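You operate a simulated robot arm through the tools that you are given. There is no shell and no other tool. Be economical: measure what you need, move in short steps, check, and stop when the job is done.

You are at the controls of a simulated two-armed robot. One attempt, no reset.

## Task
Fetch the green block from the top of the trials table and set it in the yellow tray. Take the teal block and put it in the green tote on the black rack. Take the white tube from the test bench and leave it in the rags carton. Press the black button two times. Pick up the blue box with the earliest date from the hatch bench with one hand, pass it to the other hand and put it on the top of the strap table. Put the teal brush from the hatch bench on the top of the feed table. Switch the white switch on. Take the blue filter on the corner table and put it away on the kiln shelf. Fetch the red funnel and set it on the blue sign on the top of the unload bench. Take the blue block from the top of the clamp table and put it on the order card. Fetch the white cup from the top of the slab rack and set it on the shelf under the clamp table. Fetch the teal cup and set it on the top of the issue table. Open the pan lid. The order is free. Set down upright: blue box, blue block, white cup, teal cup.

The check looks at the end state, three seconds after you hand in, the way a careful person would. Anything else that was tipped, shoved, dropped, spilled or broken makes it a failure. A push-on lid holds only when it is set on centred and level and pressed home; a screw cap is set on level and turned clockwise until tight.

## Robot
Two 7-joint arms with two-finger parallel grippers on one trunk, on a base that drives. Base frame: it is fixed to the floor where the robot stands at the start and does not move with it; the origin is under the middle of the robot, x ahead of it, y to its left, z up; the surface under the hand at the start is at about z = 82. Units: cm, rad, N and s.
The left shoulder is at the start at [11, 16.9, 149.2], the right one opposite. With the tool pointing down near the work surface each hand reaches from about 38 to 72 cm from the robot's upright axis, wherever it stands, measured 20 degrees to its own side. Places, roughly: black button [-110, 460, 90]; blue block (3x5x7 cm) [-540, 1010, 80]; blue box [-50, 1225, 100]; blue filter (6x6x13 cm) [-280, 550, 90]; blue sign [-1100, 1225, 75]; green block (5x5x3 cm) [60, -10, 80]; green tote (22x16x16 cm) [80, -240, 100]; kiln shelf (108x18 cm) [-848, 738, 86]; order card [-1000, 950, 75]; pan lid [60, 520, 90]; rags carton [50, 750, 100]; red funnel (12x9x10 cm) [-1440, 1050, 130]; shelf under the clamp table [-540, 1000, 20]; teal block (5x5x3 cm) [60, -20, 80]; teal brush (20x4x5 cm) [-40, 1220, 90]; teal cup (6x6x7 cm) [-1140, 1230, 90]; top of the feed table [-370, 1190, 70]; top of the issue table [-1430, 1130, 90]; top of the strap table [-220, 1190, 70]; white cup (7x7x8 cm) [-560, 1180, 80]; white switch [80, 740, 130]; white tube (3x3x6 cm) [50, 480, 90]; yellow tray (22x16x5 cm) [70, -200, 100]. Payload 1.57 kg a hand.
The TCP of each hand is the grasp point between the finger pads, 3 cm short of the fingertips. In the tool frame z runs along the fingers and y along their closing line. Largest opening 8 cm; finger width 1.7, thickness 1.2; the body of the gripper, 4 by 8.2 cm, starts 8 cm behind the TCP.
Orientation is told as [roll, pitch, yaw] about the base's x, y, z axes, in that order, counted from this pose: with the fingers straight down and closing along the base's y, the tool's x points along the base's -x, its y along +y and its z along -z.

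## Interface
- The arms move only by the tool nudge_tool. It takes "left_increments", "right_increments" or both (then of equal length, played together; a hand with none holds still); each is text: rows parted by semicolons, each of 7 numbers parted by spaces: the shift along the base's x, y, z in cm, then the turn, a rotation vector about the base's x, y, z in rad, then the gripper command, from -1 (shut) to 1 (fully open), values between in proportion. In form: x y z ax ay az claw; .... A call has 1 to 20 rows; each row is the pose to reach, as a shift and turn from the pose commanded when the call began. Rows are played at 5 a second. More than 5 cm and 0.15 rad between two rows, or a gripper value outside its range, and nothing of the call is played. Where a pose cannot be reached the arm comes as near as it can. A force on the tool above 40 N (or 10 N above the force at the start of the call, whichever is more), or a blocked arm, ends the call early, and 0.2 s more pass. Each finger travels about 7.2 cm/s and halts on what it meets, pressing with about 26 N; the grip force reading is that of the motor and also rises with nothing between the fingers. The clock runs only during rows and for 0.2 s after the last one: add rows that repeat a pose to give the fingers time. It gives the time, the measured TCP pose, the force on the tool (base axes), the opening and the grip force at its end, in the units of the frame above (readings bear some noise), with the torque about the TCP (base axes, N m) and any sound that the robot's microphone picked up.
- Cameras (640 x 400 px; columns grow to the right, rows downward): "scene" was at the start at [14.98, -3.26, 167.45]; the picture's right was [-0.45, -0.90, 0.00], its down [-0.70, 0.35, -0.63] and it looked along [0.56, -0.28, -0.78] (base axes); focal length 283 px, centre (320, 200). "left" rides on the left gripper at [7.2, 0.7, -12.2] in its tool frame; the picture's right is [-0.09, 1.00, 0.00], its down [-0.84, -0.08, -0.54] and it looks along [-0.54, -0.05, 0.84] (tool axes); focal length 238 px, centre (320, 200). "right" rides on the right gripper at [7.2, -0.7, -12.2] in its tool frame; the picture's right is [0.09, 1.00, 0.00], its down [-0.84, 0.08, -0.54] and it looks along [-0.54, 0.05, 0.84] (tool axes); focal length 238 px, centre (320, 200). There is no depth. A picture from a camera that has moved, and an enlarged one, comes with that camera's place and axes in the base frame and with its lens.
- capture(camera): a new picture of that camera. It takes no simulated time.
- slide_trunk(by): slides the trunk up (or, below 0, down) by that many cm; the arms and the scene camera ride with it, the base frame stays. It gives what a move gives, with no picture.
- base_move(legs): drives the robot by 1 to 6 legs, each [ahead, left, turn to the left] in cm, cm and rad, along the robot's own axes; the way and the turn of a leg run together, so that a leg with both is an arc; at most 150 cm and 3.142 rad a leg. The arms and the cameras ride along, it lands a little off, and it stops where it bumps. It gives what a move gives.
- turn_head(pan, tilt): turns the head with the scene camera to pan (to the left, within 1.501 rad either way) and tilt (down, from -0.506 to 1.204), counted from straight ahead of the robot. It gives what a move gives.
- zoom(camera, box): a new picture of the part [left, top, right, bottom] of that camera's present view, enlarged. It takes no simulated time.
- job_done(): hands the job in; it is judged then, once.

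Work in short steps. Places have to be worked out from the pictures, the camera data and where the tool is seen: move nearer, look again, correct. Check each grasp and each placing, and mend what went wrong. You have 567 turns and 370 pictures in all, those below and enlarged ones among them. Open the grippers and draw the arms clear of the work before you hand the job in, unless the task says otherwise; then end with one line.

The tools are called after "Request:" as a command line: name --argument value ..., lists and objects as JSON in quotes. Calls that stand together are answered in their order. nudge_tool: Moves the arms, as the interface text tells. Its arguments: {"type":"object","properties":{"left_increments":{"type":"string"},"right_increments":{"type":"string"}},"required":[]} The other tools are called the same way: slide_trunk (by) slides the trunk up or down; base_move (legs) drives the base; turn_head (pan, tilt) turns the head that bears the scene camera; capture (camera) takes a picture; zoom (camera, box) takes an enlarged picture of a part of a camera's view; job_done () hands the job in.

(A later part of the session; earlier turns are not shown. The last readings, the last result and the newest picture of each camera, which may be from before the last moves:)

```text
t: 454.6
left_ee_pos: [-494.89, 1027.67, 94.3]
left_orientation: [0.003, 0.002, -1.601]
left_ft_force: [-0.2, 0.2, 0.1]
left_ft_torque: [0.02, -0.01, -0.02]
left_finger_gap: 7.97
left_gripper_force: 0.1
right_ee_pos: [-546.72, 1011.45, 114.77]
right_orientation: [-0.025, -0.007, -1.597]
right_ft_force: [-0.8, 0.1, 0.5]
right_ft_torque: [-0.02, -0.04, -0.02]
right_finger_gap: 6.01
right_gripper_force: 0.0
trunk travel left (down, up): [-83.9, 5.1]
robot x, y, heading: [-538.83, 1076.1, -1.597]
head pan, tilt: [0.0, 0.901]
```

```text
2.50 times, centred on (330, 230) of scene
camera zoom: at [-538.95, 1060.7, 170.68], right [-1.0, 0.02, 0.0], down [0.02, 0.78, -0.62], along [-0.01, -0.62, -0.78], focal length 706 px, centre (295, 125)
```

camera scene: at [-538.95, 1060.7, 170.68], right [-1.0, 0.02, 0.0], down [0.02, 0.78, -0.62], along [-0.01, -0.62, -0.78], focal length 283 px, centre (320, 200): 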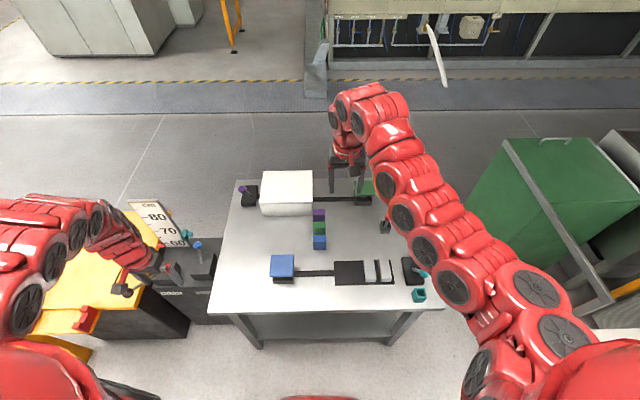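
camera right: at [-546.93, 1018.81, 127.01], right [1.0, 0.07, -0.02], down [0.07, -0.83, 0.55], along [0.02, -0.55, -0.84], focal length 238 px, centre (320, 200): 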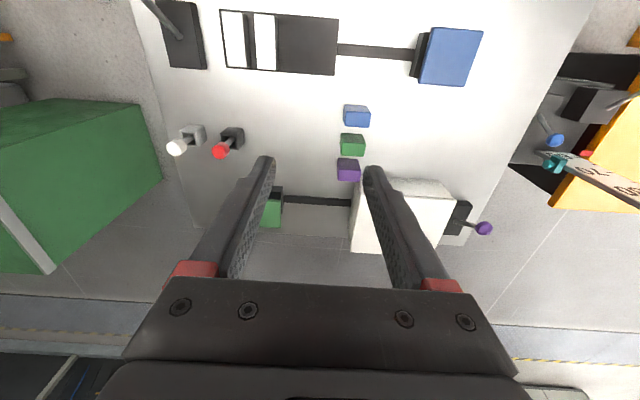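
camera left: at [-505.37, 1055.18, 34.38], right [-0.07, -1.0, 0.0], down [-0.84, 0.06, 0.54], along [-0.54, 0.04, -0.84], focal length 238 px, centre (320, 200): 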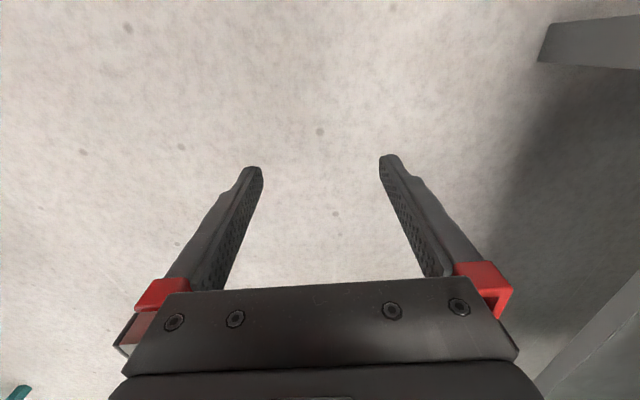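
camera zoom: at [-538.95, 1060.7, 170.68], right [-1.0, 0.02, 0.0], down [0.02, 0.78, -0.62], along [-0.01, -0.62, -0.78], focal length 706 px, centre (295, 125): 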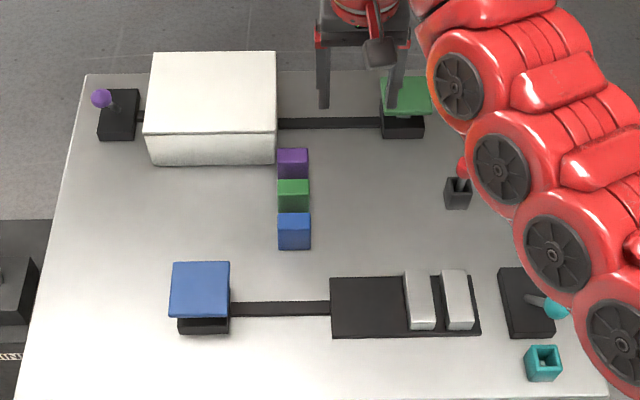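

Blue block is upright, 5 (x) × 3 (y) × 7 high, centred about (-540.2, 1008.3), top z about 82.5. I retract the left hand from the machine, lower the trunk 12 and bring the right hand above the block.

Request:
nudge_tool --left_increments "1 4 -1 0 0 0 1; 2 8 -2 0 0 0 1; 3 12 -3 0 0 0 1; 3 12 -3 0 0 0 1" --right_increments "2 -1 0 0 0 0.026 1; 4 -2 0 0 0 0.026 1; 6.3 -3 0 0 0 0.026 1; 6.3 -3 0 0 0 0.026 1"

Request:
slide_trunk --by -14

Request:
capture --camera "right"

```text
t: 455.6
left_ee_pos: [-487.03, 1035.17, 94.29]
left_orientation: [0.003, 0.002, -1.603]
left_ft_force: [0.0, 0.5, -0.8]
left_ft_torque: [-0.03, -0.02, -0.01]
left_finger_gap: 7.98
left_gripper_force: 0.0
left hand out of reach, approached as far as the arm can: row 1, 2, 3, 4
right_ee_pos: [-540.54, 1008.45, 114.62]
right_orientation: [-0.021, -0.007, -1.569]
right_ft_force: [-0.8, 0.4, 0.4]
right_ft_torque: [0.01, -0.01, 0.0]
right_finger_gap: 8.03
right_gripper_force: 0.1
trunk travel left (down, up): [-83.9, 5.1]
robot x, y, heading: [-538.67, 1076.03, -1.593]
head pan, tilt: [0.0, 0.901]
```

```text
t: 457.2
left_ee_pos: [-487.0, 1035.19, 80.25]
left_orientation: [0.003, 0.002, -1.602]
left_ft_force: [0.7, 0.5, 0.0]
left_ft_torque: [-0.03, -0.02, -0.02]
left_finger_gap: 8.03
left_gripper_force: 0.0
right_ee_pos: [-540.51, 1008.46, 100.7]
right_orientation: [-0.024, -0.008, -1.57]
right_ft_force: [-0.2, -0.7, -0.1]
right_ft_torque: [-0.01, 0.01, 0.01]
right_finger_gap: 8.0
right_gripper_force: 0.0
trunk travel left (down, up): [-69.9, 19.1]
robot x, y, heading: [-538.74, 1076.02, -1.593]
head pan, tilt: [0.0, 0.901]
```

```text
209 pictures are left
camera right: at [-540.85, 1015.7, 113.01], right [1.0, 0.09, -0.02], down [0.09, -0.83, 0.55], along [0.03, -0.55, -0.84], focal length 238 px, centre (320, 200)
```

right: 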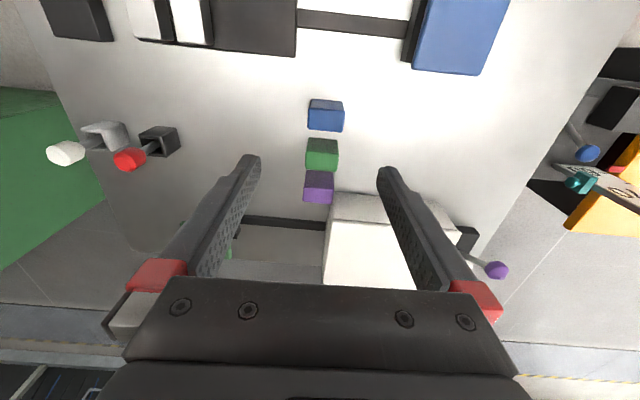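

Confirmed: block top (-540.1, 1007.7, 82.5). I descend and grip it.

Request:
nudge_tool --right_increments "0.3 -0.7 -4 0 0 0 0.75; 0.3 -0.7 -8 0 0 0 0.75; 0.3 -0.7 -12 0 0 0 0.75; 0.3 -0.7 -16 0 0 0 0.75; 0.3 -0.7 -19 0 0 0 0.75; 0.3 -0.7 -21 0 0 0 0.75; 0.3 -0.7 -21 0 0 0 -1; 0.3 -0.7 -21 0 0 0 -1; 0.3 -0.7 -21 0 0 0 -1; 0.3 -0.7 -21 0 0 0 -1"

Request:
capture --camera "right"

```text
t: 459.4
left_ee_pos: [-487.02, 1035.17, 80.32]
left_orientation: [0.001, 0.002, -1.603]
left_ft_force: [0.1, -0.9, 0.4]
left_ft_torque: [-0.02, 0.02, 0.0]
left_finger_gap: 7.98
left_gripper_force: 0.1
right_ee_pos: [-540.66, 1008.94, 80.4]
right_orientation: [-0.023, -0.011, -1.571]
right_ft_force: [-0.3, 1.0, 5.3]
right_ft_torque: [0.05, -0.18, 0.02]
right_finger_gap: 4.92
right_gripper_force: 26.2
right hand out of reach, approached as far as the arm can: row 5, 6, 7, 8, 9, 10
trunk travel left (down, up): [-69.9, 19.1]
robot x, y, heading: [-538.79, 1076.0, -1.596]
head pan, tilt: [0.0, 0.901]
```

```text
208 pictures are left
camera right: at [-540.97, 1016.3, 92.6], right [1.0, 0.09, -0.02], down [0.09, -0.83, 0.55], along [0.03, -0.55, -0.84], focal length 238 px, centre (320, 200)
```

right: 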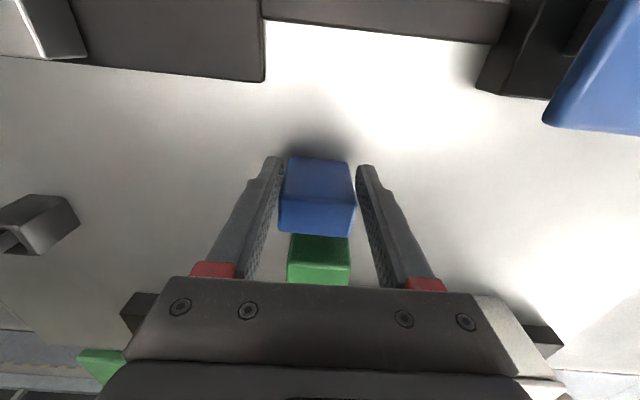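

The grip is near the block's edge because of reach. I reopen, drive 3 cm ahead, and regrip centred.

Request:
nudge_tool --right_increments "0 0 0 0 0 0 0.6; 0 0 0 0 0 0 0.75; 0 0 4 0 0 0 0.75; 0 0 8 0 0 0 0.75"

Request:
base_move --legs '[[4, 0, 0]]'

Request:
capture --camera "right"

```text
t: 460.4
left_ee_pos: [-487.01, 1035.1, 80.29]
left_orientation: [0.003, 0.001, -1.604]
left_ft_force: [0.3, 0.4, -0.4]
left_ft_torque: [0.01, -0.01, -0.02]
left_finger_gap: 8.0
left_gripper_force: 0.0
right_ee_pos: [-540.71, 1009.09, 88.35]
right_orientation: [-0.025, -0.007, -1.569]
right_ft_force: [-1.0, 0.7, -0.1]
right_ft_torque: [-0.02, 0.01, 0.0]
right_finger_gap: 6.99
right_gripper_force: 0.2
trunk travel left (down, up): [-69.9, 19.1]
robot x, y, heading: [-538.85, 1076.39, -1.594]
head pan, tilt: [0.0, 0.901]
```

```text
t: 461.3
left_ee_pos: [-486.92, 1031.32, 80.29]
left_orientation: [0.001, 0.002, -1.603]
left_ft_force: [-1.6, 0.0, 0.1]
left_ft_torque: [0.02, 0.0, 0.02]
left_finger_gap: 8.01
left_gripper_force: 0.0
right_ee_pos: [-540.82, 1005.18, 88.45]
right_orientation: [-0.024, -0.008, -1.568]
right_ft_force: [-0.9, 0.3, 0.0]
right_ft_torque: [-0.01, 0.0, -0.01]
right_finger_gap: 7.02
right_gripper_force: 0.1
trunk travel left (down, up): [-69.9, 19.1]
robot x, y, heading: [-538.93, 1072.12, -1.59]
head pan, tilt: [0.0, 0.901]
```

```text
207 pictures are left
camera right: at [-541.14, 1012.48, 100.69], right [1.0, 0.09, -0.02], down [0.09, -0.83, 0.55], along [0.03, -0.55, -0.84], focal length 238 px, centre (320, 200)
```

right: 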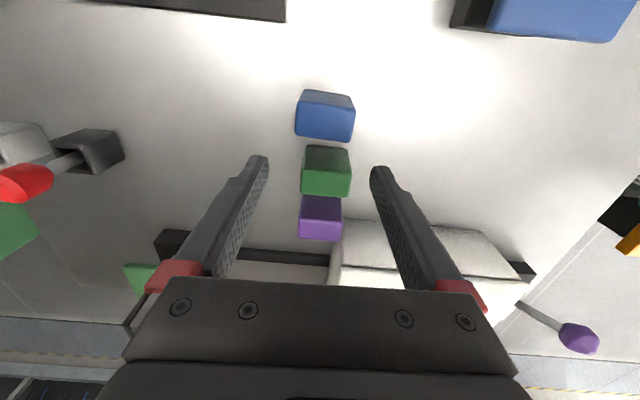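

Request:
nudge_tool --right_increments "0 1.2 0 0 0 0 0.75; 0 2.4 0 0 0 0 0.75; 0 2.4 -4 0 0 0 0.75; 0 2.4 -7 0 0 0 0.75; 0 2.4 -8.8 0 0 0 0.75; 0 2.4 -8.8 0 0 0 -1; 0 2.4 -8.8 0 0 0 -1; 0 2.4 -8.8 0 0 0 -1; 0 2.4 -8.8 0 0 0 -1"

Request:
capture --camera "right"

```text
t: 463.3
left_ee_pos: [-487.05, 1031.29, 80.26]
left_orientation: [0.001, 0.002, -1.603]
left_ft_force: [0.5, -0.1, -0.2]
left_ft_torque: [0.02, 0.01, -0.04]
left_finger_gap: 8.0
left_gripper_force: 0.1
right_ee_pos: [-540.93, 1007.36, 79.59]
right_orientation: [-0.025, -0.009, -1.568]
right_ft_force: [-0.2, 0.0, 0.3]
right_ft_torque: [0.0, -0.01, 0.01]
right_finger_gap: 4.95
right_gripper_force: 25.8
trunk travel left (down, up): [-69.9, 19.1]
robot x, y, heading: [-538.88, 1072.29, -1.589]
head pan, tilt: [0.0, 0.901]
```

```text
206 pictures are left
camera right: at [-541.22, 1014.73, 91.77], right [1.0, 0.09, -0.02], down [0.09, -0.83, 0.55], along [0.03, -0.55, -0.84], focal length 238 px, centre (320, 200)
```

right: 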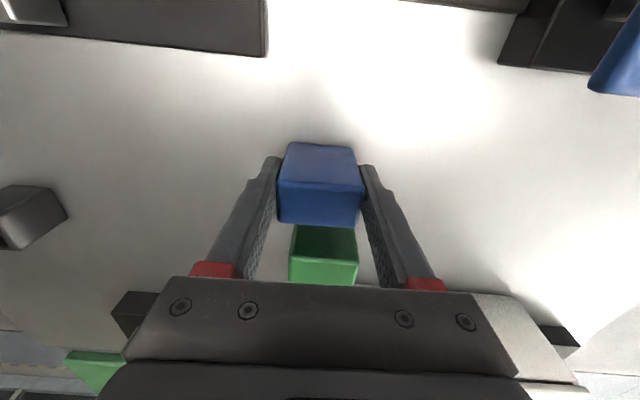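

Block firmly gripped, centred. I lift, back off, and look west along the corridor for the order card.

Request:
nudge_tool --right_increments "0 0 4 0 0 0 -1; 0 0 8 0 0 0 -1; 0 0 12 0 0 0 -1; 0 0 16 0 0 0 -1; 0 0 20 0 0 0 -1"

Request:
base_move --legs '[[-28, 0, 0]]'

Request:
slide_trunk --by 14

Request:
base_move --legs '[[0, 0, -1.55]]'

Request:
turn_head --pan 0 --tilt 0.4

Request:
capture --camera "scene"

```text
t: 464.5
left_ee_pos: [-487.09, 1031.27, 80.29]
left_orientation: [0.004, 0.001, -1.602]
left_ft_force: [0.0, 0.0, -0.2]
left_ft_torque: [0.01, -0.04, -0.02]
left_finger_gap: 8.02
left_gripper_force: 0.1
right_ee_pos: [-541.12, 1007.37, 99.53]
right_orientation: [-0.026, -0.007, -1.571]
right_ft_force: [-0.1, 0.2, -0.8]
right_ft_torque: [-0.02, 0.01, 0.01]
right_finger_gap: 4.97
right_gripper_force: 26.3
trunk travel left (down, up): [-69.9, 19.1]
robot x, y, heading: [-538.87, 1072.27, -1.593]
head pan, tilt: [0.0, 0.901]
```

```text
t: 466.5
left_ee_pos: [-486.57, 1059.25, 80.33]
left_orientation: [0.002, 0.001, -1.605]
left_ft_force: [-0.9, -0.2, 0.2]
left_ft_torque: [0.01, 0.01, 0.0]
left_finger_gap: 8.0
left_gripper_force: 0.1
right_ee_pos: [-540.51, 1035.5, 99.57]
right_orientation: [-0.025, -0.009, -1.572]
right_ft_force: [-0.2, -0.7, -0.3]
right_ft_torque: [-0.02, 0.0, 0.01]
right_finger_gap: 4.96
right_gripper_force: 25.5
trunk travel left (down, up): [-69.9, 19.1]
robot x, y, heading: [-538.36, 1100.45, -1.593]
head pan, tilt: [0.0, 0.901]
```

```text
t: 468.2
left_ee_pos: [-486.56, 1059.21, 94.31]
left_orientation: [0.001, 0.002, -1.603]
left_ft_force: [0.7, -0.4, -0.1]
left_ft_torque: [0.0, 0.02, -0.04]
left_finger_gap: 7.98
left_gripper_force: 0.1
right_ee_pos: [-540.53, 1035.47, 113.52]
right_orientation: [-0.023, -0.008, -1.572]
right_ft_force: [-0.5, 0.2, -1.0]
right_ft_torque: [0.01, 0.03, 0.02]
right_finger_gap: 4.95
right_gripper_force: 25.8
trunk travel left (down, up): [-83.9, 5.1]
robot x, y, heading: [-538.88, 1100.35, -1.593]
head pan, tilt: [0.0, 0.901]
```

```text
t: 472.4
left_ee_pos: [-579.04, 1048.46, 94.19]
left_orientation: [0.0, 0.001, 3.116]
left_ft_force: [-1.0, -0.5, 1.0]
left_ft_torque: [-0.01, 0.01, 0.0]
left_finger_gap: 7.97
left_gripper_force: 0.0
right_ee_pos: [-603.19, 1102.24, 113.58]
right_orientation: [-0.025, -0.009, -3.135]
right_ft_force: [-0.2, -0.3, -0.3]
right_ft_torque: [-0.01, -0.01, -0.02]
right_finger_gap: 4.95
right_gripper_force: 26.1
trunk travel left (down, up): [-83.9, 5.1]
robot x, y, heading: [-538.46, 1100.52, 3.122]
head pan, tilt: [0.0, 0.901]
```

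```text
t: 473.3
left_ee_pos: [-578.94, 1048.34, 94.2]
left_orientation: [0.003, 0.002, 3.116]
left_ft_force: [0.2, 0.4, 0.1]
left_ft_torque: [0.03, 0.01, 0.04]
left_finger_gap: 7.99
left_gripper_force: 0.0
right_ee_pos: [-603.08, 1102.17, 113.65]
right_orientation: [-0.025, -0.008, -3.135]
right_ft_force: [0.8, -0.2, 0.6]
right_ft_torque: [0.0, 0.0, 0.0]
right_finger_gap: 4.95
right_gripper_force: 25.4
trunk travel left (down, up): [-83.9, 5.1]
robot x, y, heading: [-538.24, 1100.47, 3.126]
head pan, tilt: [0.0, 0.4]
```

```text
205 pictures are left
camera scene: at [-555.4, 1100.76, 174.96], right [0.02, 1.0, 0.0], down [0.39, -0.01, -0.92], along [-0.92, 0.02, -0.39], focal length 283 px, centre (320, 200)
```

scene: 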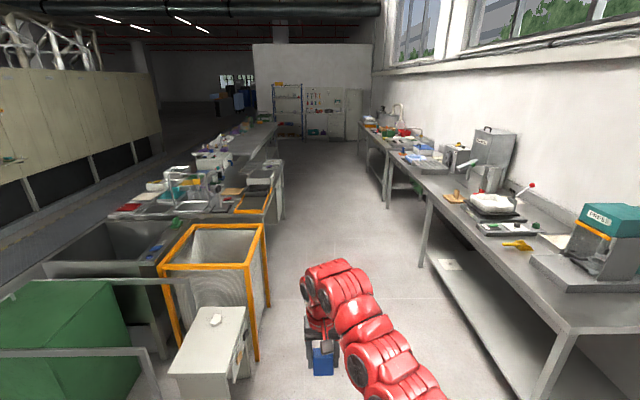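

Corridor west is clear. I tuck the left hand inward and drive 320 cm west.

Request:
nudge_tool --left_increments "-3 4 0 0 0 0 1; -6 8 0 0 0 0 1; -9 12 0 0 0 0 1; -12 16 0 0 0 0 1; -14 20 0 0 0 0 1; -14 24 0 0 0 0 1"

Request:
base_move --legs '[[0, -10, 0.015], [150, 0, 0], [150, 0, 0], [20, 0, 0]]'

Request:
turn_head --pan 0.6 --tilt 0.45

Request:
capture --camera "scene"

Request:
turn_head --pan -0.4 --tilt 0.4

Request:
capture --camera "scene"

```text
t: 474.7
left_ee_pos: [-593.94, 1072.59, 94.24]
left_orientation: [0.001, 0.006, 3.115]
left_ft_force: [-0.1, -0.6, 0.7]
left_ft_torque: [-0.01, -0.03, 0.01]
left_finger_gap: 8.0
left_gripper_force: 0.1
left hand out of reach, approached as far as the arm can: row 1, 2, 3, 6
right_ee_pos: [-603.13, 1102.23, 113.51]
right_orientation: [-0.022, -0.009, -3.136]
right_ft_force: [1.0, 0.0, -0.7]
right_ft_torque: [-0.03, -0.05, 0.01]
right_finger_gap: 4.98
right_gripper_force: 25.8
trunk travel left (down, up): [-83.9, 5.1]
robot x, y, heading: [-538.28, 1100.41, 3.125]
head pan, tilt: [0.0, 0.4]
```

```text
t: 491.2
left_ee_pos: [-913.23, 1069.17, 94.3]
left_orientation: [0.002, 0.005, -3.098]
left_ft_force: [-0.5, -1.2, -0.1]
left_ft_torque: [-0.03, 0.03, -0.02]
left_finger_gap: 7.98
left_gripper_force: 0.0
right_ee_pos: [-924.43, 1098.09, 113.59]
right_orientation: [-0.022, -0.009, -3.066]
right_ft_force: [-0.2, 0.9, -0.3]
right_ft_torque: [0.02, -0.03, 0.01]
right_finger_gap: 4.95
right_gripper_force: 26.4
trunk travel left (down, up): [-83.9, 5.1]
robot x, y, heading: [-859.9, 1100.84, -3.087]
head pan, tilt: [0.0, 0.4]
```

```text
t: 492.2
left_ee_pos: [-913.27, 1069.07, 94.33]
left_orientation: [0.001, 0.006, -3.098]
left_ft_force: [-0.5, -0.3, -0.1]
left_ft_torque: [0.02, -0.02, 0.0]
left_finger_gap: 8.01
left_gripper_force: 0.1
right_ee_pos: [-924.65, 1098.05, 113.53]
right_orientation: [-0.022, -0.009, -3.064]
right_ft_force: [0.3, -0.1, -1.3]
right_ft_torque: [0.01, 0.02, 0.03]
right_finger_gap: 4.96
right_gripper_force: 26.0
trunk travel left (down, up): [-83.9, 5.1]
robot x, y, heading: [-860.04, 1100.99, -3.089]
head pan, tilt: [0.6, 0.45]
```

```text
204 pictures are left
camera scene: at [-874.81, 1095.0, 174.52], right [-0.61, 0.79, 0.0], down [0.35, 0.26, -0.9], along [-0.71, -0.55, -0.43], focal length 283 px, centre (320, 200)
```

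scene: 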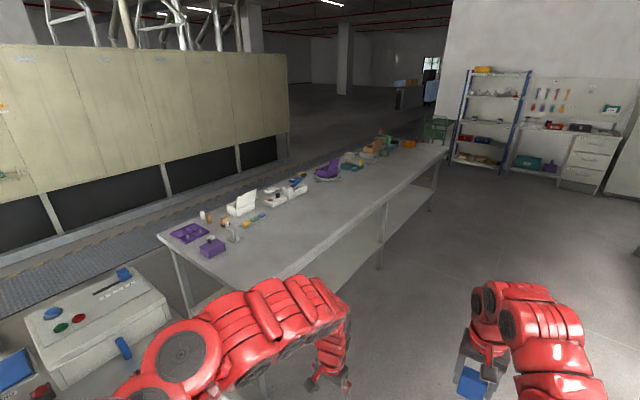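

```text
t: 493.4
left_ee_pos: [-913.39, 1069.12, 94.08]
left_orientation: [0.001, 0.006, -3.1]
left_ft_force: [0.5, -0.6, 1.0]
left_ft_torque: [-0.02, -0.02, 0.02]
left_finger_gap: 8.03
left_gripper_force: 0.1
right_ee_pos: [-924.64, 1098.13, 113.46]
right_orientation: [-0.025, -0.009, -3.063]
right_ft_force: [-1.2, -0.1, -1.6]
right_ft_torque: [0.0, 0.01, 0.02]
right_finger_gap: 4.96
right_gripper_force: 26.1
trunk travel left (down, up): [-83.9, 5.1]
robot x, y, heading: [-859.8, 1100.9, -3.087]
head pan, tilt: [-0.4, 0.4]
```

```text
203 pictures are left
camera scene: at [-876.34, 1103.7, 174.97], right [0.34, 0.94, 0.0], down [0.37, -0.13, -0.92], along [-0.87, 0.31, -0.39], focal length 283 px, centre (320, 200)
```

scene: 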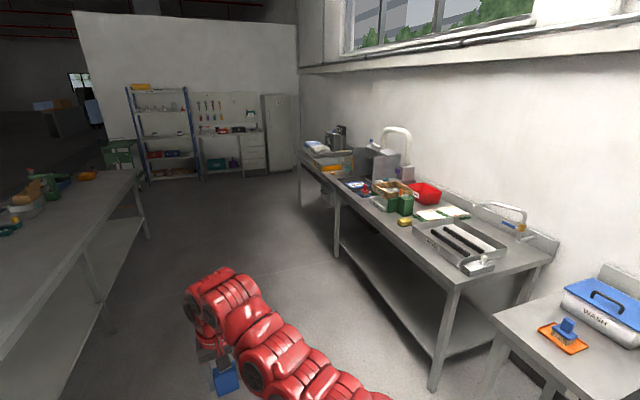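

The order card lies about 30 cm from the table's south edge, so I must approach from the south side, going around the table's west end (x about -1285). I drive west first.

Request:
base_move --legs '[[0, 0, -0.055], [150, 0, 0], [150, 0, 0], [110, 0, 0]]'

Request:
turn_head --pan 0.3 --tilt 0.4

Request:
capture --camera "scene"

Request:
turn_head --pan 1.3 --tilt 0.4

Request:
capture --camera "scene"

```text
t: 513.5
left_ee_pos: [-1322.26, 1067.4, 94.33]
left_orientation: [0.001, 0.004, -3.119]
left_ft_force: [-0.1, -0.2, 0.3]
left_ft_torque: [-0.03, -0.01, -0.01]
left_finger_gap: 8.01
left_gripper_force: 0.0
right_ee_pos: [-1333.06, 1096.63, 113.56]
right_orientation: [-0.024, -0.01, -3.088]
right_ft_force: [1.2, -0.6, 0.4]
right_ft_torque: [-0.02, 0.01, 0.01]
right_finger_gap: 4.97
right_gripper_force: 25.4
trunk travel left (down, up): [-83.9, 5.1]
robot x, y, heading: [-1267.99, 1098.44, -3.11]
head pan, tilt: [-0.4, 0.4]
```

```text
t: 514.6
left_ee_pos: [-1322.36, 1067.34, 94.24]
left_orientation: [0.001, 0.005, -3.119]
left_ft_force: [0.6, -0.3, 0.3]
left_ft_torque: [-0.02, 0.01, -0.02]
left_finger_gap: 7.98
left_gripper_force: 0.1
right_ee_pos: [-1332.98, 1096.54, 113.6]
right_orientation: [-0.023, -0.009, -3.087]
right_ft_force: [-0.3, 0.2, -1.1]
right_ft_torque: [0.0, 0.03, 0.04]
right_finger_gap: 4.96
right_gripper_force: 26.0
trunk travel left (down, up): [-83.9, 5.1]
robot x, y, heading: [-1267.91, 1097.59, -3.109]
head pan, tilt: [0.3, 0.4]
```

```text
202 pictures are left
camera scene: at [-1284.8, 1094.83, 174.97], right [-0.33, 0.95, 0.0], down [0.37, 0.13, -0.92], along [-0.87, -0.3, -0.39], focal length 283 px, centre (320, 200)
```

scene: 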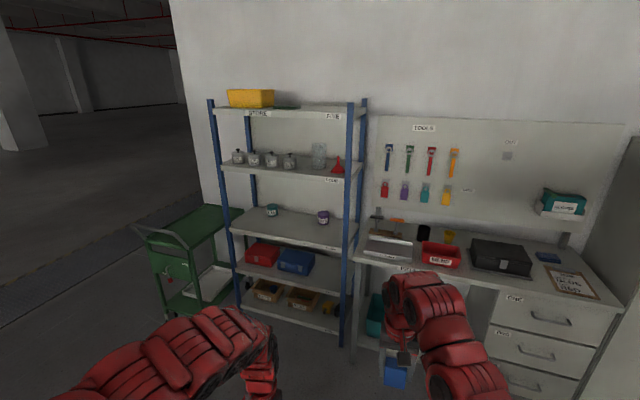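

```text
t: 515.8
left_ee_pos: [-1322.46, 1067.37, 94.24]
left_orientation: [0.002, 0.007, -3.118]
left_ft_force: [0.9, -0.6, 0.4]
left_ft_torque: [0.0, 0.03, 0.01]
left_finger_gap: 8.0
left_gripper_force: 0.1
right_ee_pos: [-1333.02, 1096.46, 113.51]
right_orientation: [-0.025, -0.006, -3.087]
right_ft_force: [0.0, -0.5, -0.4]
right_ft_torque: [-0.01, 0.0, 0.03]
right_finger_gap: 4.95
right_gripper_force: 25.8
trunk travel left (down, up): [-83.9, 5.1]
robot x, y, heading: [-1268.28, 1098.08, -3.108]
head pan, tilt: [1.3, 0.4]
```

```text
201 pictures are left
camera scene: at [-1278.26, 1088.84, 174.97], right [-0.97, 0.24, 0.0], down [0.09, 0.38, -0.92], along [-0.22, -0.9, -0.39], focal length 283 px, centre (320, 200)
```

scene: 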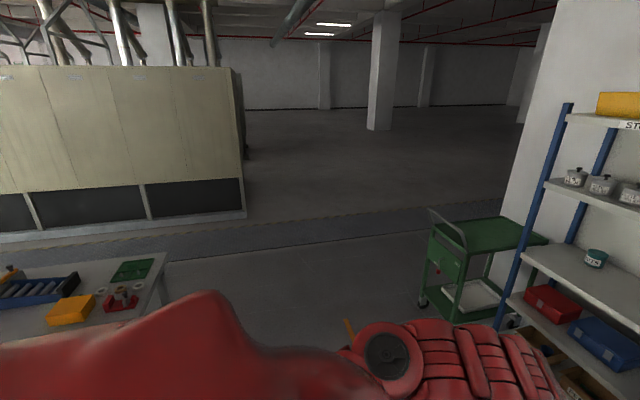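

Table's west end is at x about -1222; passage is clear. I slide sideways to the south side, turn to face +y, and go east to x≈-1000.

Request:
base_move --legs '[[0, 125, 0], [0, 125, 0], [0, 0, -1.604], [0, -130, 0], [0, -135, 0]]'

Request:
turn_head --pan 0 --tilt 0.6

Request:
capture --camera "scene"

```text
t: 544.3
left_ee_pos: [-1024.75, 914.76, 94.25]
left_orientation: [0.001, 0.005, 1.62]
left_ft_force: [0.5, -0.5, 0.0]
left_ft_torque: [0.01, -0.02, -0.01]
left_finger_gap: 7.97
left_gripper_force: 0.0
right_ee_pos: [-995.84, 926.14, 113.52]
right_orientation: [-0.024, -0.008, 1.651]
right_ft_force: [0.1, -0.9, -1.5]
right_ft_torque: [-0.01, -0.03, -0.01]
right_finger_gap: 4.96
right_gripper_force: 26.0
trunk travel left (down, up): [-83.9, 5.1]
robot x, y, heading: [-992.46, 861.49, 1.627]
head pan, tilt: [1.3, 0.4]
```

```text
t: 545.8
left_ee_pos: [-1024.81, 914.69, 94.26]
left_orientation: [0.001, 0.003, 1.62]
left_ft_force: [0.2, 0.0, -0.3]
left_ft_torque: [-0.02, 0.01, 0.0]
left_finger_gap: 8.03
left_gripper_force: 0.0
right_ee_pos: [-995.81, 926.15, 113.46]
right_orientation: [-0.024, -0.008, 1.652]
right_ft_force: [-1.0, -0.1, -1.4]
right_ft_torque: [0.0, 0.01, -0.01]
right_finger_gap: 4.96
right_gripper_force: 26.6
trunk travel left (down, up): [-83.9, 5.1]
robot x, y, heading: [-992.54, 861.55, 1.63]
head pan, tilt: [0.0, 0.6]
```

```text
200 pictures are left
camera scene: at [-993.55, 878.31, 173.15], right [1.0, 0.06, 0.0], down [0.03, -0.56, -0.82], along [-0.05, 0.82, -0.57], focal length 283 px, centre (320, 200)
```

scene: 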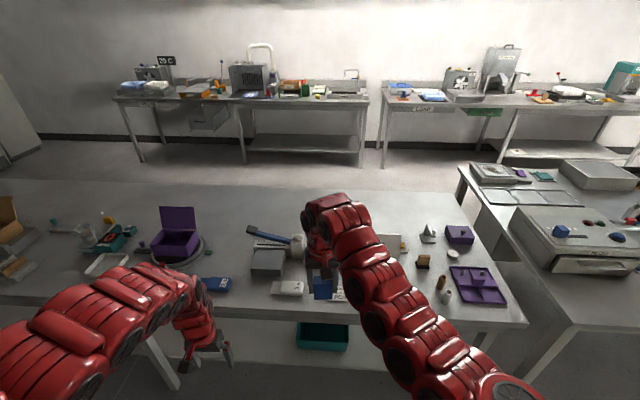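

Request:
zoom --camera "scene" --box '[220, 200, 540, 340]'

Request:
capture --camera "right"

```text
2.00 times, centred on (380, 270) of scene
camera zoom: at [-993.55, 878.31, 173.15], right [1.0, 0.06, 0.0], down [0.03, -0.56, -0.82], along [-0.05, 0.82, -0.57], focal length 565 px, centre (200, 60)
```

zoom: 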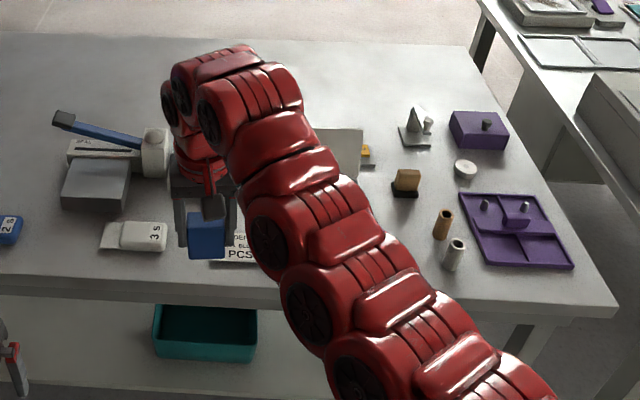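

```text
198 pictures are left
camera right: at [-994.81, 918.93, 125.79], right [-0.98, -0.17, -0.02], down [-0.16, 0.82, 0.55], along [-0.07, 0.54, -0.84], focal length 238 px, centre (320, 200)
```

right: 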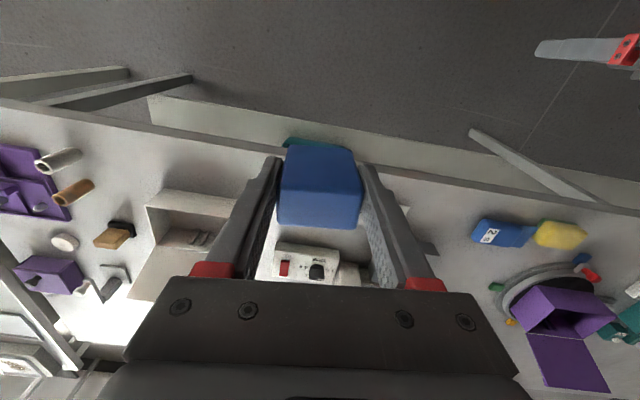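

The order card ("...PCS") is just behind the held block at about (-990, 953). I move the robot left and look at it unobstructed.

Request:
base_move --legs '[[0, 0, -0.058], [-18, 28, 0]]'

Request:
turn_head --pan -0.2 --tilt 0.6

Request:
zoom --camera "scene" --box '[200, 150, 480, 330]'

```text
t: 548.4
left_ee_pos: [-1050.1, 898.37, 94.26]
left_orientation: [0.002, 0.006, 1.56]
left_ft_force: [0.4, 0.7, 0.5]
left_ft_torque: [0.0, -0.01, -0.04]
left_finger_gap: 7.99
left_gripper_force: 0.0
right_ee_pos: [-1020.55, 908.17, 113.52]
right_orientation: [-0.023, -0.006, 1.595]
right_ft_force: [-0.3, -0.5, -0.9]
right_ft_torque: [-0.03, -0.03, -0.01]
right_finger_gap: 4.99
right_gripper_force: 25.8
trunk travel left (down, up): [-83.9, 5.1]
robot x, y, heading: [-1021.31, 843.22, 1.57]
head pan, tilt: [0.0, 0.6]
```

```text
t: 549.2
left_ee_pos: [-1050.17, 898.53, 94.22]
left_orientation: [0.002, 0.005, 1.562]
left_ft_force: [-0.8, 0.1, 0.2]
left_ft_torque: [0.01, -0.02, -0.01]
left_finger_gap: 8.02
left_gripper_force: 0.0
right_ee_pos: [-1020.6, 908.03, 113.57]
right_orientation: [-0.025, -0.007, 1.593]
right_ft_force: [-0.1, 0.9, -0.8]
right_ft_torque: [0.01, -0.03, -0.01]
right_finger_gap: 4.95
right_gripper_force: 25.7
trunk travel left (down, up): [-83.9, 5.1]
robot x, y, heading: [-1021.32, 843.18, 1.573]
head pan, tilt: [-0.201, 0.6]
```

```text
2.22 times, centred on (340, 240) of scene
camera zoom: at [-1019.45, 860.0, 173.15], right [0.98, -0.2, 0.0], down [-0.11, -0.55, -0.83], along [0.16, 0.81, -0.56], focal length 628 px, centre (276, 111)
```

zoom: 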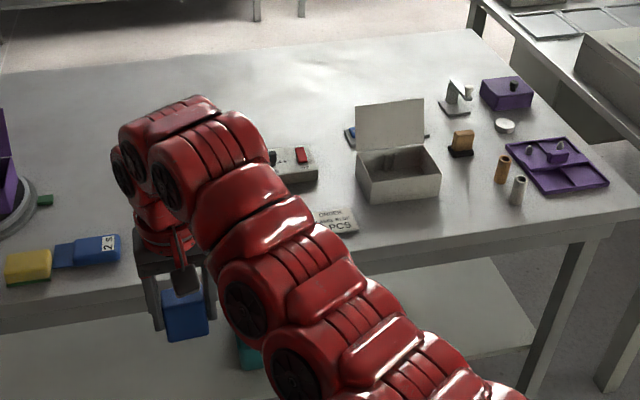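

Request:
base_move --legs '[[0, 28, 0]]'

Request:
turn_head --pan -0.5 --tilt 0.6

Request:
zoom --camera "scene" --box '[220, 150, 420, 290]'

```text
t: 551.1
left_ee_pos: [-1078.25, 898.25, 94.25]
left_orientation: [0.002, 0.006, 1.565]
left_ft_force: [0.8, -0.1, -0.1]
left_ft_torque: [0.0, -0.01, -0.01]
left_finger_gap: 8.01
left_gripper_force: 0.1
right_ee_pos: [-1048.87, 908.22, 113.52]
right_orientation: [-0.024, -0.009, 1.595]
right_ft_force: [-0.4, 0.0, 0.1]
right_ft_torque: [-0.05, -0.01, -0.02]
right_finger_gap: 4.96
right_gripper_force: 26.5
trunk travel left (down, up): [-83.9, 5.1]
robot x, y, heading: [-1049.11, 843.18, 1.574]
head pan, tilt: [-0.201, 0.6]
```

```text
t: 551.9
left_ee_pos: [-1078.54, 898.36, 94.23]
left_orientation: [0.002, 0.005, 1.565]
left_ft_force: [-0.6, -0.4, -0.3]
left_ft_torque: [-0.02, -0.01, 0.02]
left_finger_gap: 8.01
left_gripper_force: 0.1
right_ee_pos: [-1048.92, 908.04, 113.5]
right_orientation: [-0.025, -0.009, 1.595]
right_ft_force: [-0.1, -0.2, -2.2]
right_ft_torque: [0.04, 0.02, 0.01]
right_finger_gap: 4.97
right_gripper_force: 25.4
trunk travel left (down, up): [-83.9, 5.1]
robot x, y, heading: [-1049.18, 843.46, 1.579]
head pan, tilt: [-0.499, 0.6]
```

```text
2.86 times, centred on (320, 220) of scene
camera zoom: at [-1045.15, 859.11, 173.15], right [0.88, -0.48, 0.0], down [-0.27, -0.5, -0.83], along [0.39, 0.73, -0.56], focal length 807 px, centre (320, 143)
```

zoom: 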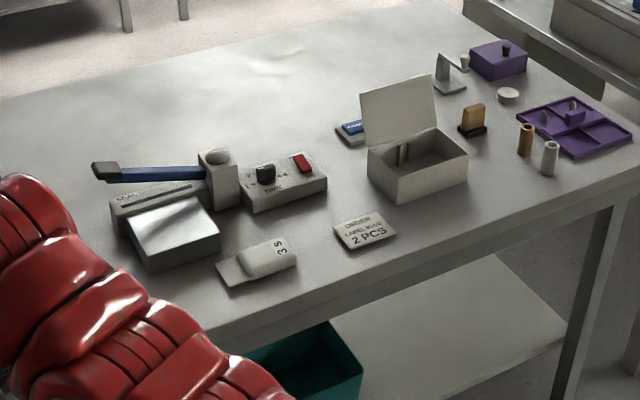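

The card ("ORDER … 2 PCS") lies near the south edge: about x -989..-980, y 952–960. I drive so the right hand comes right above it.

Request:
base_move --legs '[[0, -63, -0.008], [45, 0, 0]]'

Request:
capture --camera "right"

Request:
capture --camera "left"

```text
t: 557.9
left_ee_pos: [-1013.19, 944.05, 94.28]
left_orientation: [0.0, 0.006, 1.557]
left_ft_force: [-0.4, -0.7, 0.1]
left_ft_torque: [-0.01, 0.03, 0.0]
left_finger_gap: 8.02
left_gripper_force: 0.1
right_ee_pos: [-983.7, 953.56, 113.58]
right_orientation: [-0.023, -0.01, 1.587]
right_ft_force: [-0.1, 0.2, -1.4]
right_ft_torque: [-0.01, 0.02, 0.01]
right_finger_gap: 4.95
right_gripper_force: 26.4
trunk travel left (down, up): [-83.9, 5.1]
robot x, y, heading: [-984.95, 888.75, 1.565]
head pan, tilt: [-0.499, 0.6]
```

```text
195 pictures are left
camera right: at [-983.14, 946.28, 125.82], right [-0.99, -0.11, -0.02], down [-0.1, 0.83, 0.55], along [-0.04, 0.55, -0.84], focal length 238 px, centre (320, 200)
```

right: 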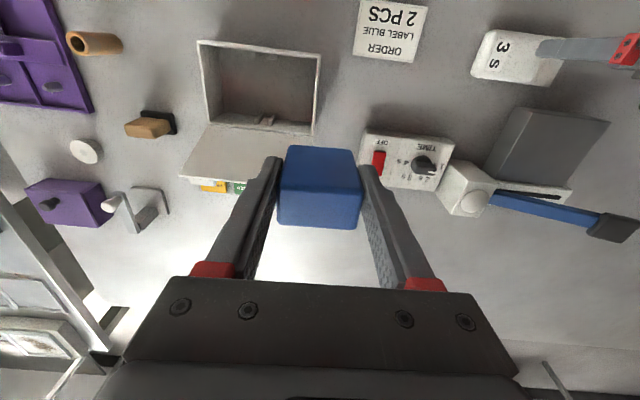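

```text
194 pictures are left
camera left: at [-1014.05, 936.93, 106.41], right [-0.99, 0.11, 0.0], down [0.09, 0.84, 0.54], along [0.06, 0.53, -0.84], focal length 238 px, centre (320, 200)
```

left: 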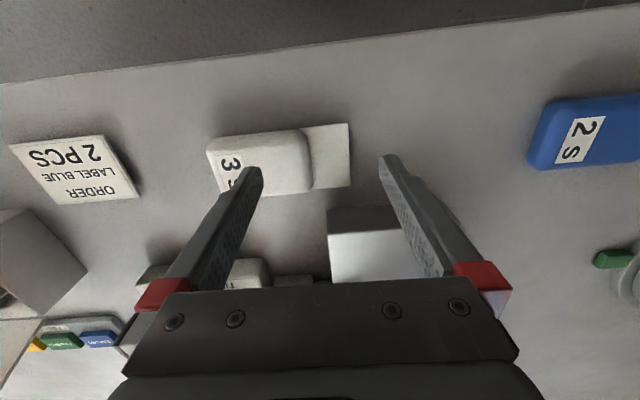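

Triangulating three views, the card is at (-991, 944.3) and this table is at z about 87 — the left hand is low over it, so I raise the trunk a little. Then I lower the block toward the card.

Request:
slide_trunk --by 5

Request:
nudge_tool --right_increments "-2 -2.3 -3 0 0 0 -1; -4 -4.6 -6 0 0 0 -1; -6 -7 -9 0 0 0 -1; -7.3 -9.3 -12 0 0 0 -1; -7.3 -9.3 -15 0 0 -0.02 -1; -7.3 -9.3 -15 0 0 -0.02 -1"

Request:
capture --camera "right"

Request:
capture --camera "left"

```text
t: 558.8
left_ee_pos: [-1013.27, 943.96, 99.21]
left_orientation: [0.002, 0.006, 1.558]
left_ft_force: [0.2, -0.3, 1.1]
left_ft_torque: [0.0, -0.01, -0.01]
left_finger_gap: 8.0
left_gripper_force: 0.1
right_ee_pos: [-983.6, 953.57, 118.41]
right_orientation: [-0.024, -0.006, 1.588]
right_ft_force: [-0.7, -0.8, -1.0]
right_ft_torque: [0.0, -0.02, -0.02]
right_finger_gap: 4.97
right_gripper_force: 25.3
trunk travel left (down, up): [-88.9, 0.1]
robot x, y, heading: [-984.51, 888.38, 1.566]
head pan, tilt: [-0.499, 0.6]
```

```text
t: 560.2
left_ee_pos: [-1013.31, 944.05, 99.31]
left_orientation: [0.002, 0.007, 1.555]
left_ft_force: [0.0, -1.0, -0.8]
left_ft_torque: [0.03, 0.03, -0.02]
left_finger_gap: 8.0
left_gripper_force: 0.0
right_ee_pos: [-991.15, 944.38, 103.48]
right_orientation: [-0.026, -0.008, 1.567]
right_ft_force: [0.1, -0.1, -0.8]
right_ft_torque: [0.02, 0.01, 0.02]
right_finger_gap: 4.97
right_gripper_force: 26.3
trunk travel left (down, up): [-88.9, 0.1]
robot x, y, heading: [-984.67, 888.75, 1.569]
head pan, tilt: [-0.499, 0.6]
```

```text
193 pictures are left
camera right: at [-990.7, 937.11, 115.69], right [-1.0, -0.09, -0.03], down [-0.09, 0.83, 0.55], along [-0.03, 0.55, -0.84], focal length 238 px, centre (320, 200)
```

right: 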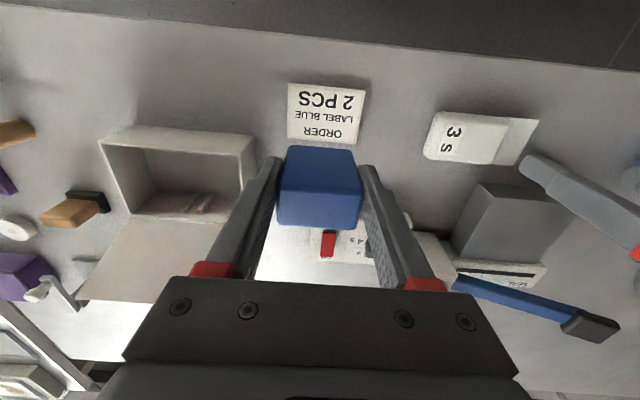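

```text
192 pictures are left
camera left: at [-1014.06, 936.99, 111.38], right [-0.99, 0.11, 0.0], down [0.09, 0.84, 0.54], along [0.06, 0.53, -0.84], focal length 238 px, centre (320, 200)
```

left: 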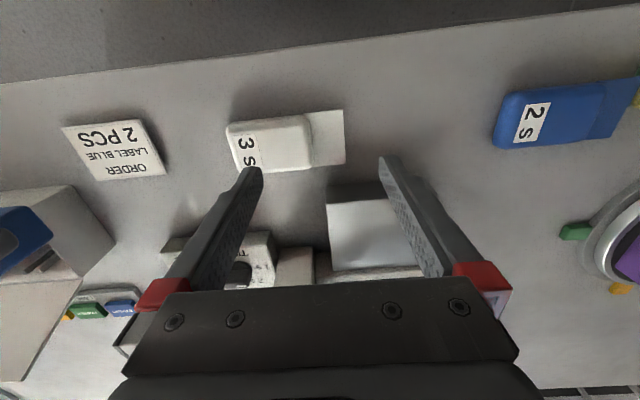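

Card centre confirmed at (-991.2, 943.7, 87). I lower to just above, then slowly to contact.

Request:
nudge_tool --right_increments "0 -0.7 -4 0 0 0 -1; 0 -0.7 -8 0 0 0 -1; 0 -0.7 -11 0 0 0 -1; 0 -0.7 -11.7 0 0 0 -1; 0 -0.7 -12.2 0 0 0 -1; 0 -0.7 -12.6 0 0 0 -1; 0 -0.7 -13 0 0 0 -1"

Request:
capture --camera "right"

```text
t: 561.8
left_ee_pos: [-1013.17, 943.88, 99.29]
left_orientation: [0.002, 0.003, 1.557]
left_ft_force: [-1.1, -0.6, -0.4]
left_ft_torque: [0.01, 0.01, 0.02]
left_finger_gap: 7.98
left_gripper_force: 0.1
right_ee_pos: [-990.99, 943.56, 90.66]
right_orientation: [-0.022, -0.01, 1.568]
right_ft_force: [0.5, -0.5, 21.3]
right_ft_torque: [0.02, 0.5, 0.0]
right_finger_gap: 4.98
right_gripper_force: 26.1
trunk travel left (down, up): [-88.9, 0.1]
robot x, y, heading: [-984.74, 888.47, 1.569]
head pan, tilt: [-0.499, 0.6]
```

```text
191 pictures are left
camera right: at [-990.53, 936.22, 102.96], right [-1.0, -0.09, -0.02], down [-0.09, 0.83, 0.55], along [-0.03, 0.55, -0.84], focal length 238 px, centre (320, 200)
```

right: 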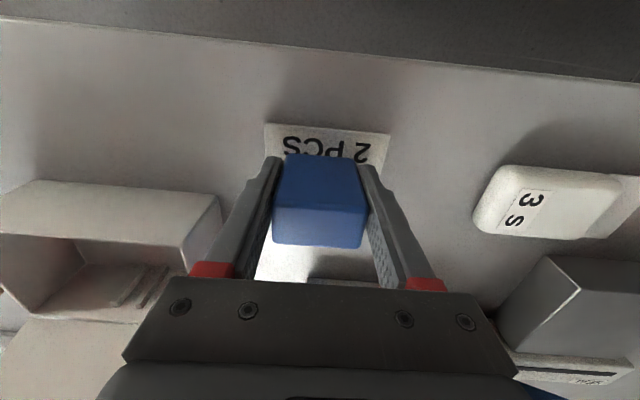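

On the card, in contact. I release and rise.

Request:
nudge_tool --right_increments "0 0 0.3 0 0 0 -1; 0 0 0.3 0 0 0 0.3; 0 0 0.3 0 0 0 0.6; 0 0 0.3 0 0 0 0.6; 0 0 3 0 0 0 0.6; 0 0 6 0 0 0 0.6; 0 0 10 0 0 0 0.6; 0 0 14 0 0 0 1"

Request:
capture --camera "right"

```text
t: 563.6
left_ee_pos: [-1013.27, 944.03, 99.22]
left_orientation: [0.003, 0.005, 1.557]
left_ft_force: [-0.4, -0.5, -0.2]
left_ft_torque: [0.02, -0.02, 0.06]
left_finger_gap: 7.97
left_gripper_force: 0.0
right_ee_pos: [-991.17, 943.44, 104.58]
right_orientation: [-0.025, -0.008, 1.568]
right_ft_force: [0.3, 0.0, -0.7]
right_ft_torque: [0.03, 0.04, 0.01]
right_finger_gap: 7.99
right_gripper_force: 0.1
trunk travel left (down, up): [-88.9, 0.1]
robot x, y, heading: [-984.65, 888.45, 1.564]
head pan, tilt: [-0.499, 0.6]
```

```text
190 pictures are left
camera right: at [-990.83, 936.17, 116.82], right [-1.0, -0.09, -0.02], down [-0.09, 0.83, 0.55], along [-0.03, 0.55, -0.84], focal length 238 px, centre (320, 200)
```

right: 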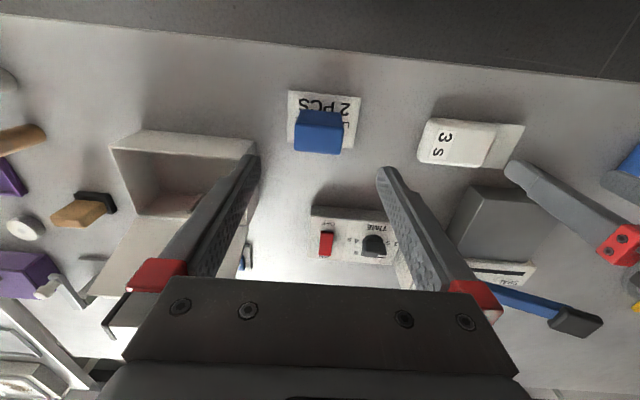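

Block stands on the card. I back off into the south corridor, turn east and look ahead.

Request:
base_move --legs '[[-42, 0, 0], [0, 0, -1.566]]'

Request:
turn_head --pan -0.4 --tilt 0.35

Request:
capture --camera "scene"

Request:
turn_head --pan 0.3 --tilt 0.35

Request:
capture --camera "scene"

```text
t: 570.0
left_ee_pos: [-929.18, 875.28, 99.26]
left_orientation: [0.002, 0.004, -0.018]
left_ft_force: [-0.8, -0.4, -0.6]
left_ft_torque: [-0.03, 0.01, 0.0]
left_finger_gap: 8.0
left_gripper_force: 0.2
right_ee_pos: [-929.73, 853.32, 104.49]
right_orientation: [-0.024, -0.01, -0.005]
right_ft_force: [0.3, 0.1, -0.8]
right_ft_torque: [0.02, -0.02, -0.02]
right_finger_gap: 7.98
right_gripper_force: 0.1
trunk travel left (down, up): [-88.9, 0.1]
robot x, y, heading: [-984.66, 846.95, -0.004]
head pan, tilt: [-0.499, 0.6]
```

```text
t: 570.8
left_ee_pos: [-929.18, 875.23, 99.27]
left_orientation: [0.002, 0.006, -0.017]
left_ft_force: [0.4, -0.3, -1.3]
left_ft_torque: [-0.02, -0.02, -0.03]
left_finger_gap: 8.01
left_gripper_force: 0.1
right_ee_pos: [-929.66, 853.28, 104.54]
right_orientation: [-0.024, -0.008, -0.005]
right_ft_force: [0.3, 0.9, -1.1]
right_ft_torque: [-0.01, 0.01, 0.01]
right_finger_gap: 8.02
right_gripper_force: 0.0
trunk travel left (down, up): [-88.9, 0.1]
robot x, y, heading: [-985.13, 847.05, -0.012]
head pan, tilt: [-0.4, 0.351]
```

```text
189 pictures are left
camera scene: at [-967.88, 843.3, 180.42], right [-0.4, -0.92, 0.0], down [-0.32, 0.14, -0.94], along [0.86, -0.37, -0.34], focal length 283 px, centre (320, 200)
```

scene: 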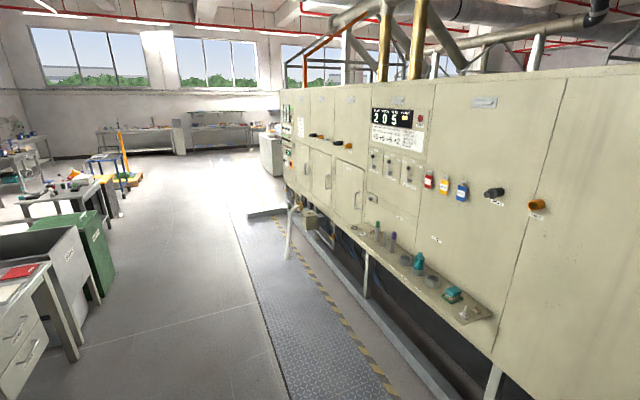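

```text
t: 571.9
left_ee_pos: [-929.19, 875.35, 99.24]
left_orientation: [0.001, 0.005, -0.017]
left_ft_force: [0.7, -0.2, 0.2]
left_ft_torque: [-0.02, 0.02, 0.05]
left_finger_gap: 7.98
left_gripper_force: 0.0
right_ee_pos: [-929.75, 853.24, 104.62]
right_orientation: [-0.024, -0.008, -0.005]
right_ft_force: [-0.5, -0.1, 0.5]
right_ft_torque: [-0.01, 0.02, -0.02]
right_finger_gap: 7.99
right_gripper_force: 0.0
trunk travel left (down, up): [-88.9, 0.1]
robot x, y, heading: [-984.82, 846.8, -0.005]
head pan, tilt: [0.3, 0.351]
```

```text
188 pictures are left
camera scene: at [-967.52, 849.68, 180.43], right [0.29, -0.96, 0.0], down [-0.33, -0.1, -0.94], along [0.9, 0.27, -0.34], focal length 283 px, centre (320, 200)
```

scene: 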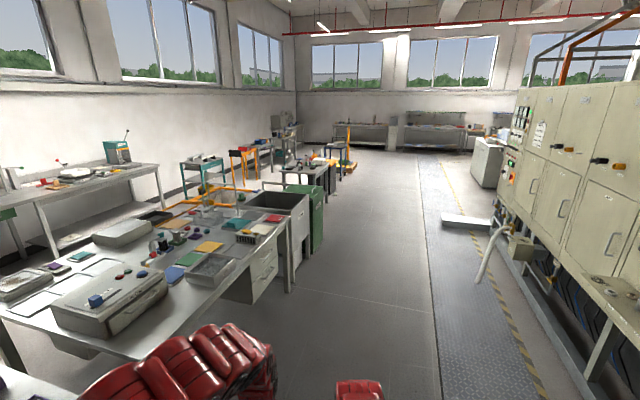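

Request:
zoom --camera "scene" --box '[230, 120, 470, 260]'

```text
2.67 times, centred on (350, 190) of scene
camera zoom: at [-967.52, 849.68, 180.43], right [0.29, -0.96, 0.0], down [-0.33, -0.1, -0.94], along [0.9, 0.27, -0.34], focal length 754 px, centre (240, 227)
```

zoom: 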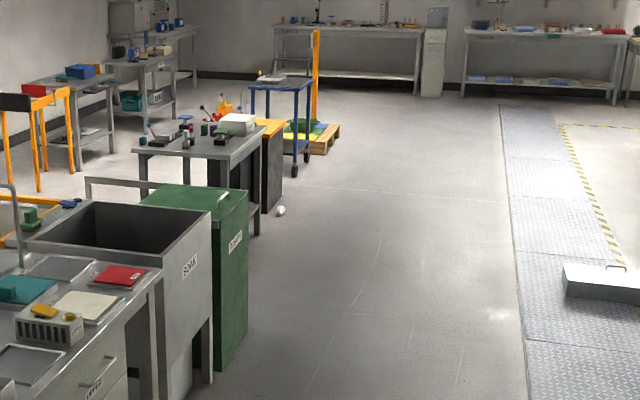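

There: a small white object on the floor just south of the yellow machine, about (-460, 970) — the cup. I drive east along the corridor to it.

Request:
base_move --legs '[[150, 0, 0], [150, 0, 0], [90, 20, 0]]'

Request:
turn_head --pan 0.6 --tilt 0.7

Request:
capture --camera "scene"

```text
t: 590.7
left_ee_pos: [-538.19, 877.84, 99.17]
left_orientation: [0.0, 0.006, -0.065]
left_ft_force: [0.2, -0.7, -0.1]
left_ft_torque: [0.0, 0.0, 0.0]
left_finger_gap: 8.01
left_gripper_force: 0.1
right_ee_pos: [-539.65, 855.77, 104.57]
right_orientation: [-0.022, -0.01, -0.054]
right_ft_force: [-0.2, 0.1, -0.8]
right_ft_torque: [0.01, 0.0, 0.01]
right_finger_gap: 7.98
right_gripper_force: 0.1
trunk travel left (down, up): [-88.9, 0.1]
robot x, y, heading: [-594.57, 851.94, -0.054]
head pan, tilt: [0.3, 0.351]
```

```text
t: 591.5
left_ee_pos: [-537.99, 877.71, 99.29]
left_orientation: [0.002, 0.005, -0.066]
left_ft_force: [-0.4, 1.5, 0.7]
left_ft_torque: [0.02, -0.03, -0.01]
left_finger_gap: 7.99
left_gripper_force: 0.0
right_ee_pos: [-539.58, 855.68, 104.61]
right_orientation: [-0.023, -0.006, -0.052]
right_ft_force: [0.2, 0.4, 0.3]
right_ft_torque: [0.02, 0.01, 0.01]
right_finger_gap: 8.0
right_gripper_force: 0.1
trunk travel left (down, up): [-88.9, 0.1]
robot x, y, heading: [-594.4, 851.84, -0.053]
head pan, tilt: [0.6, 0.7]
```

```text
186 pictures are left
camera scene: at [-579.25, 856.09, 177.29], right [0.52, -0.85, 0.0], down [-0.55, -0.33, -0.77], along [0.65, 0.4, -0.64], focal length 283 px, centre (320, 200)
```

scene: 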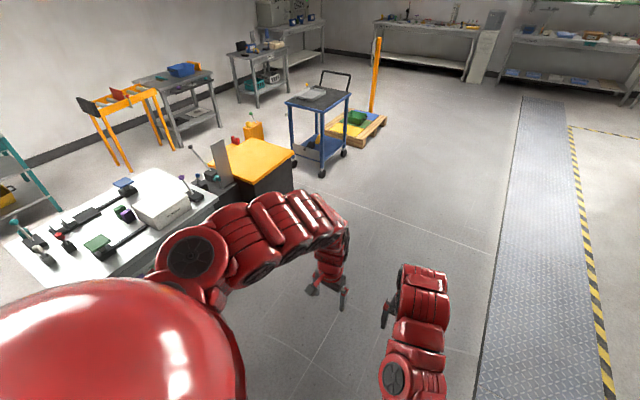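

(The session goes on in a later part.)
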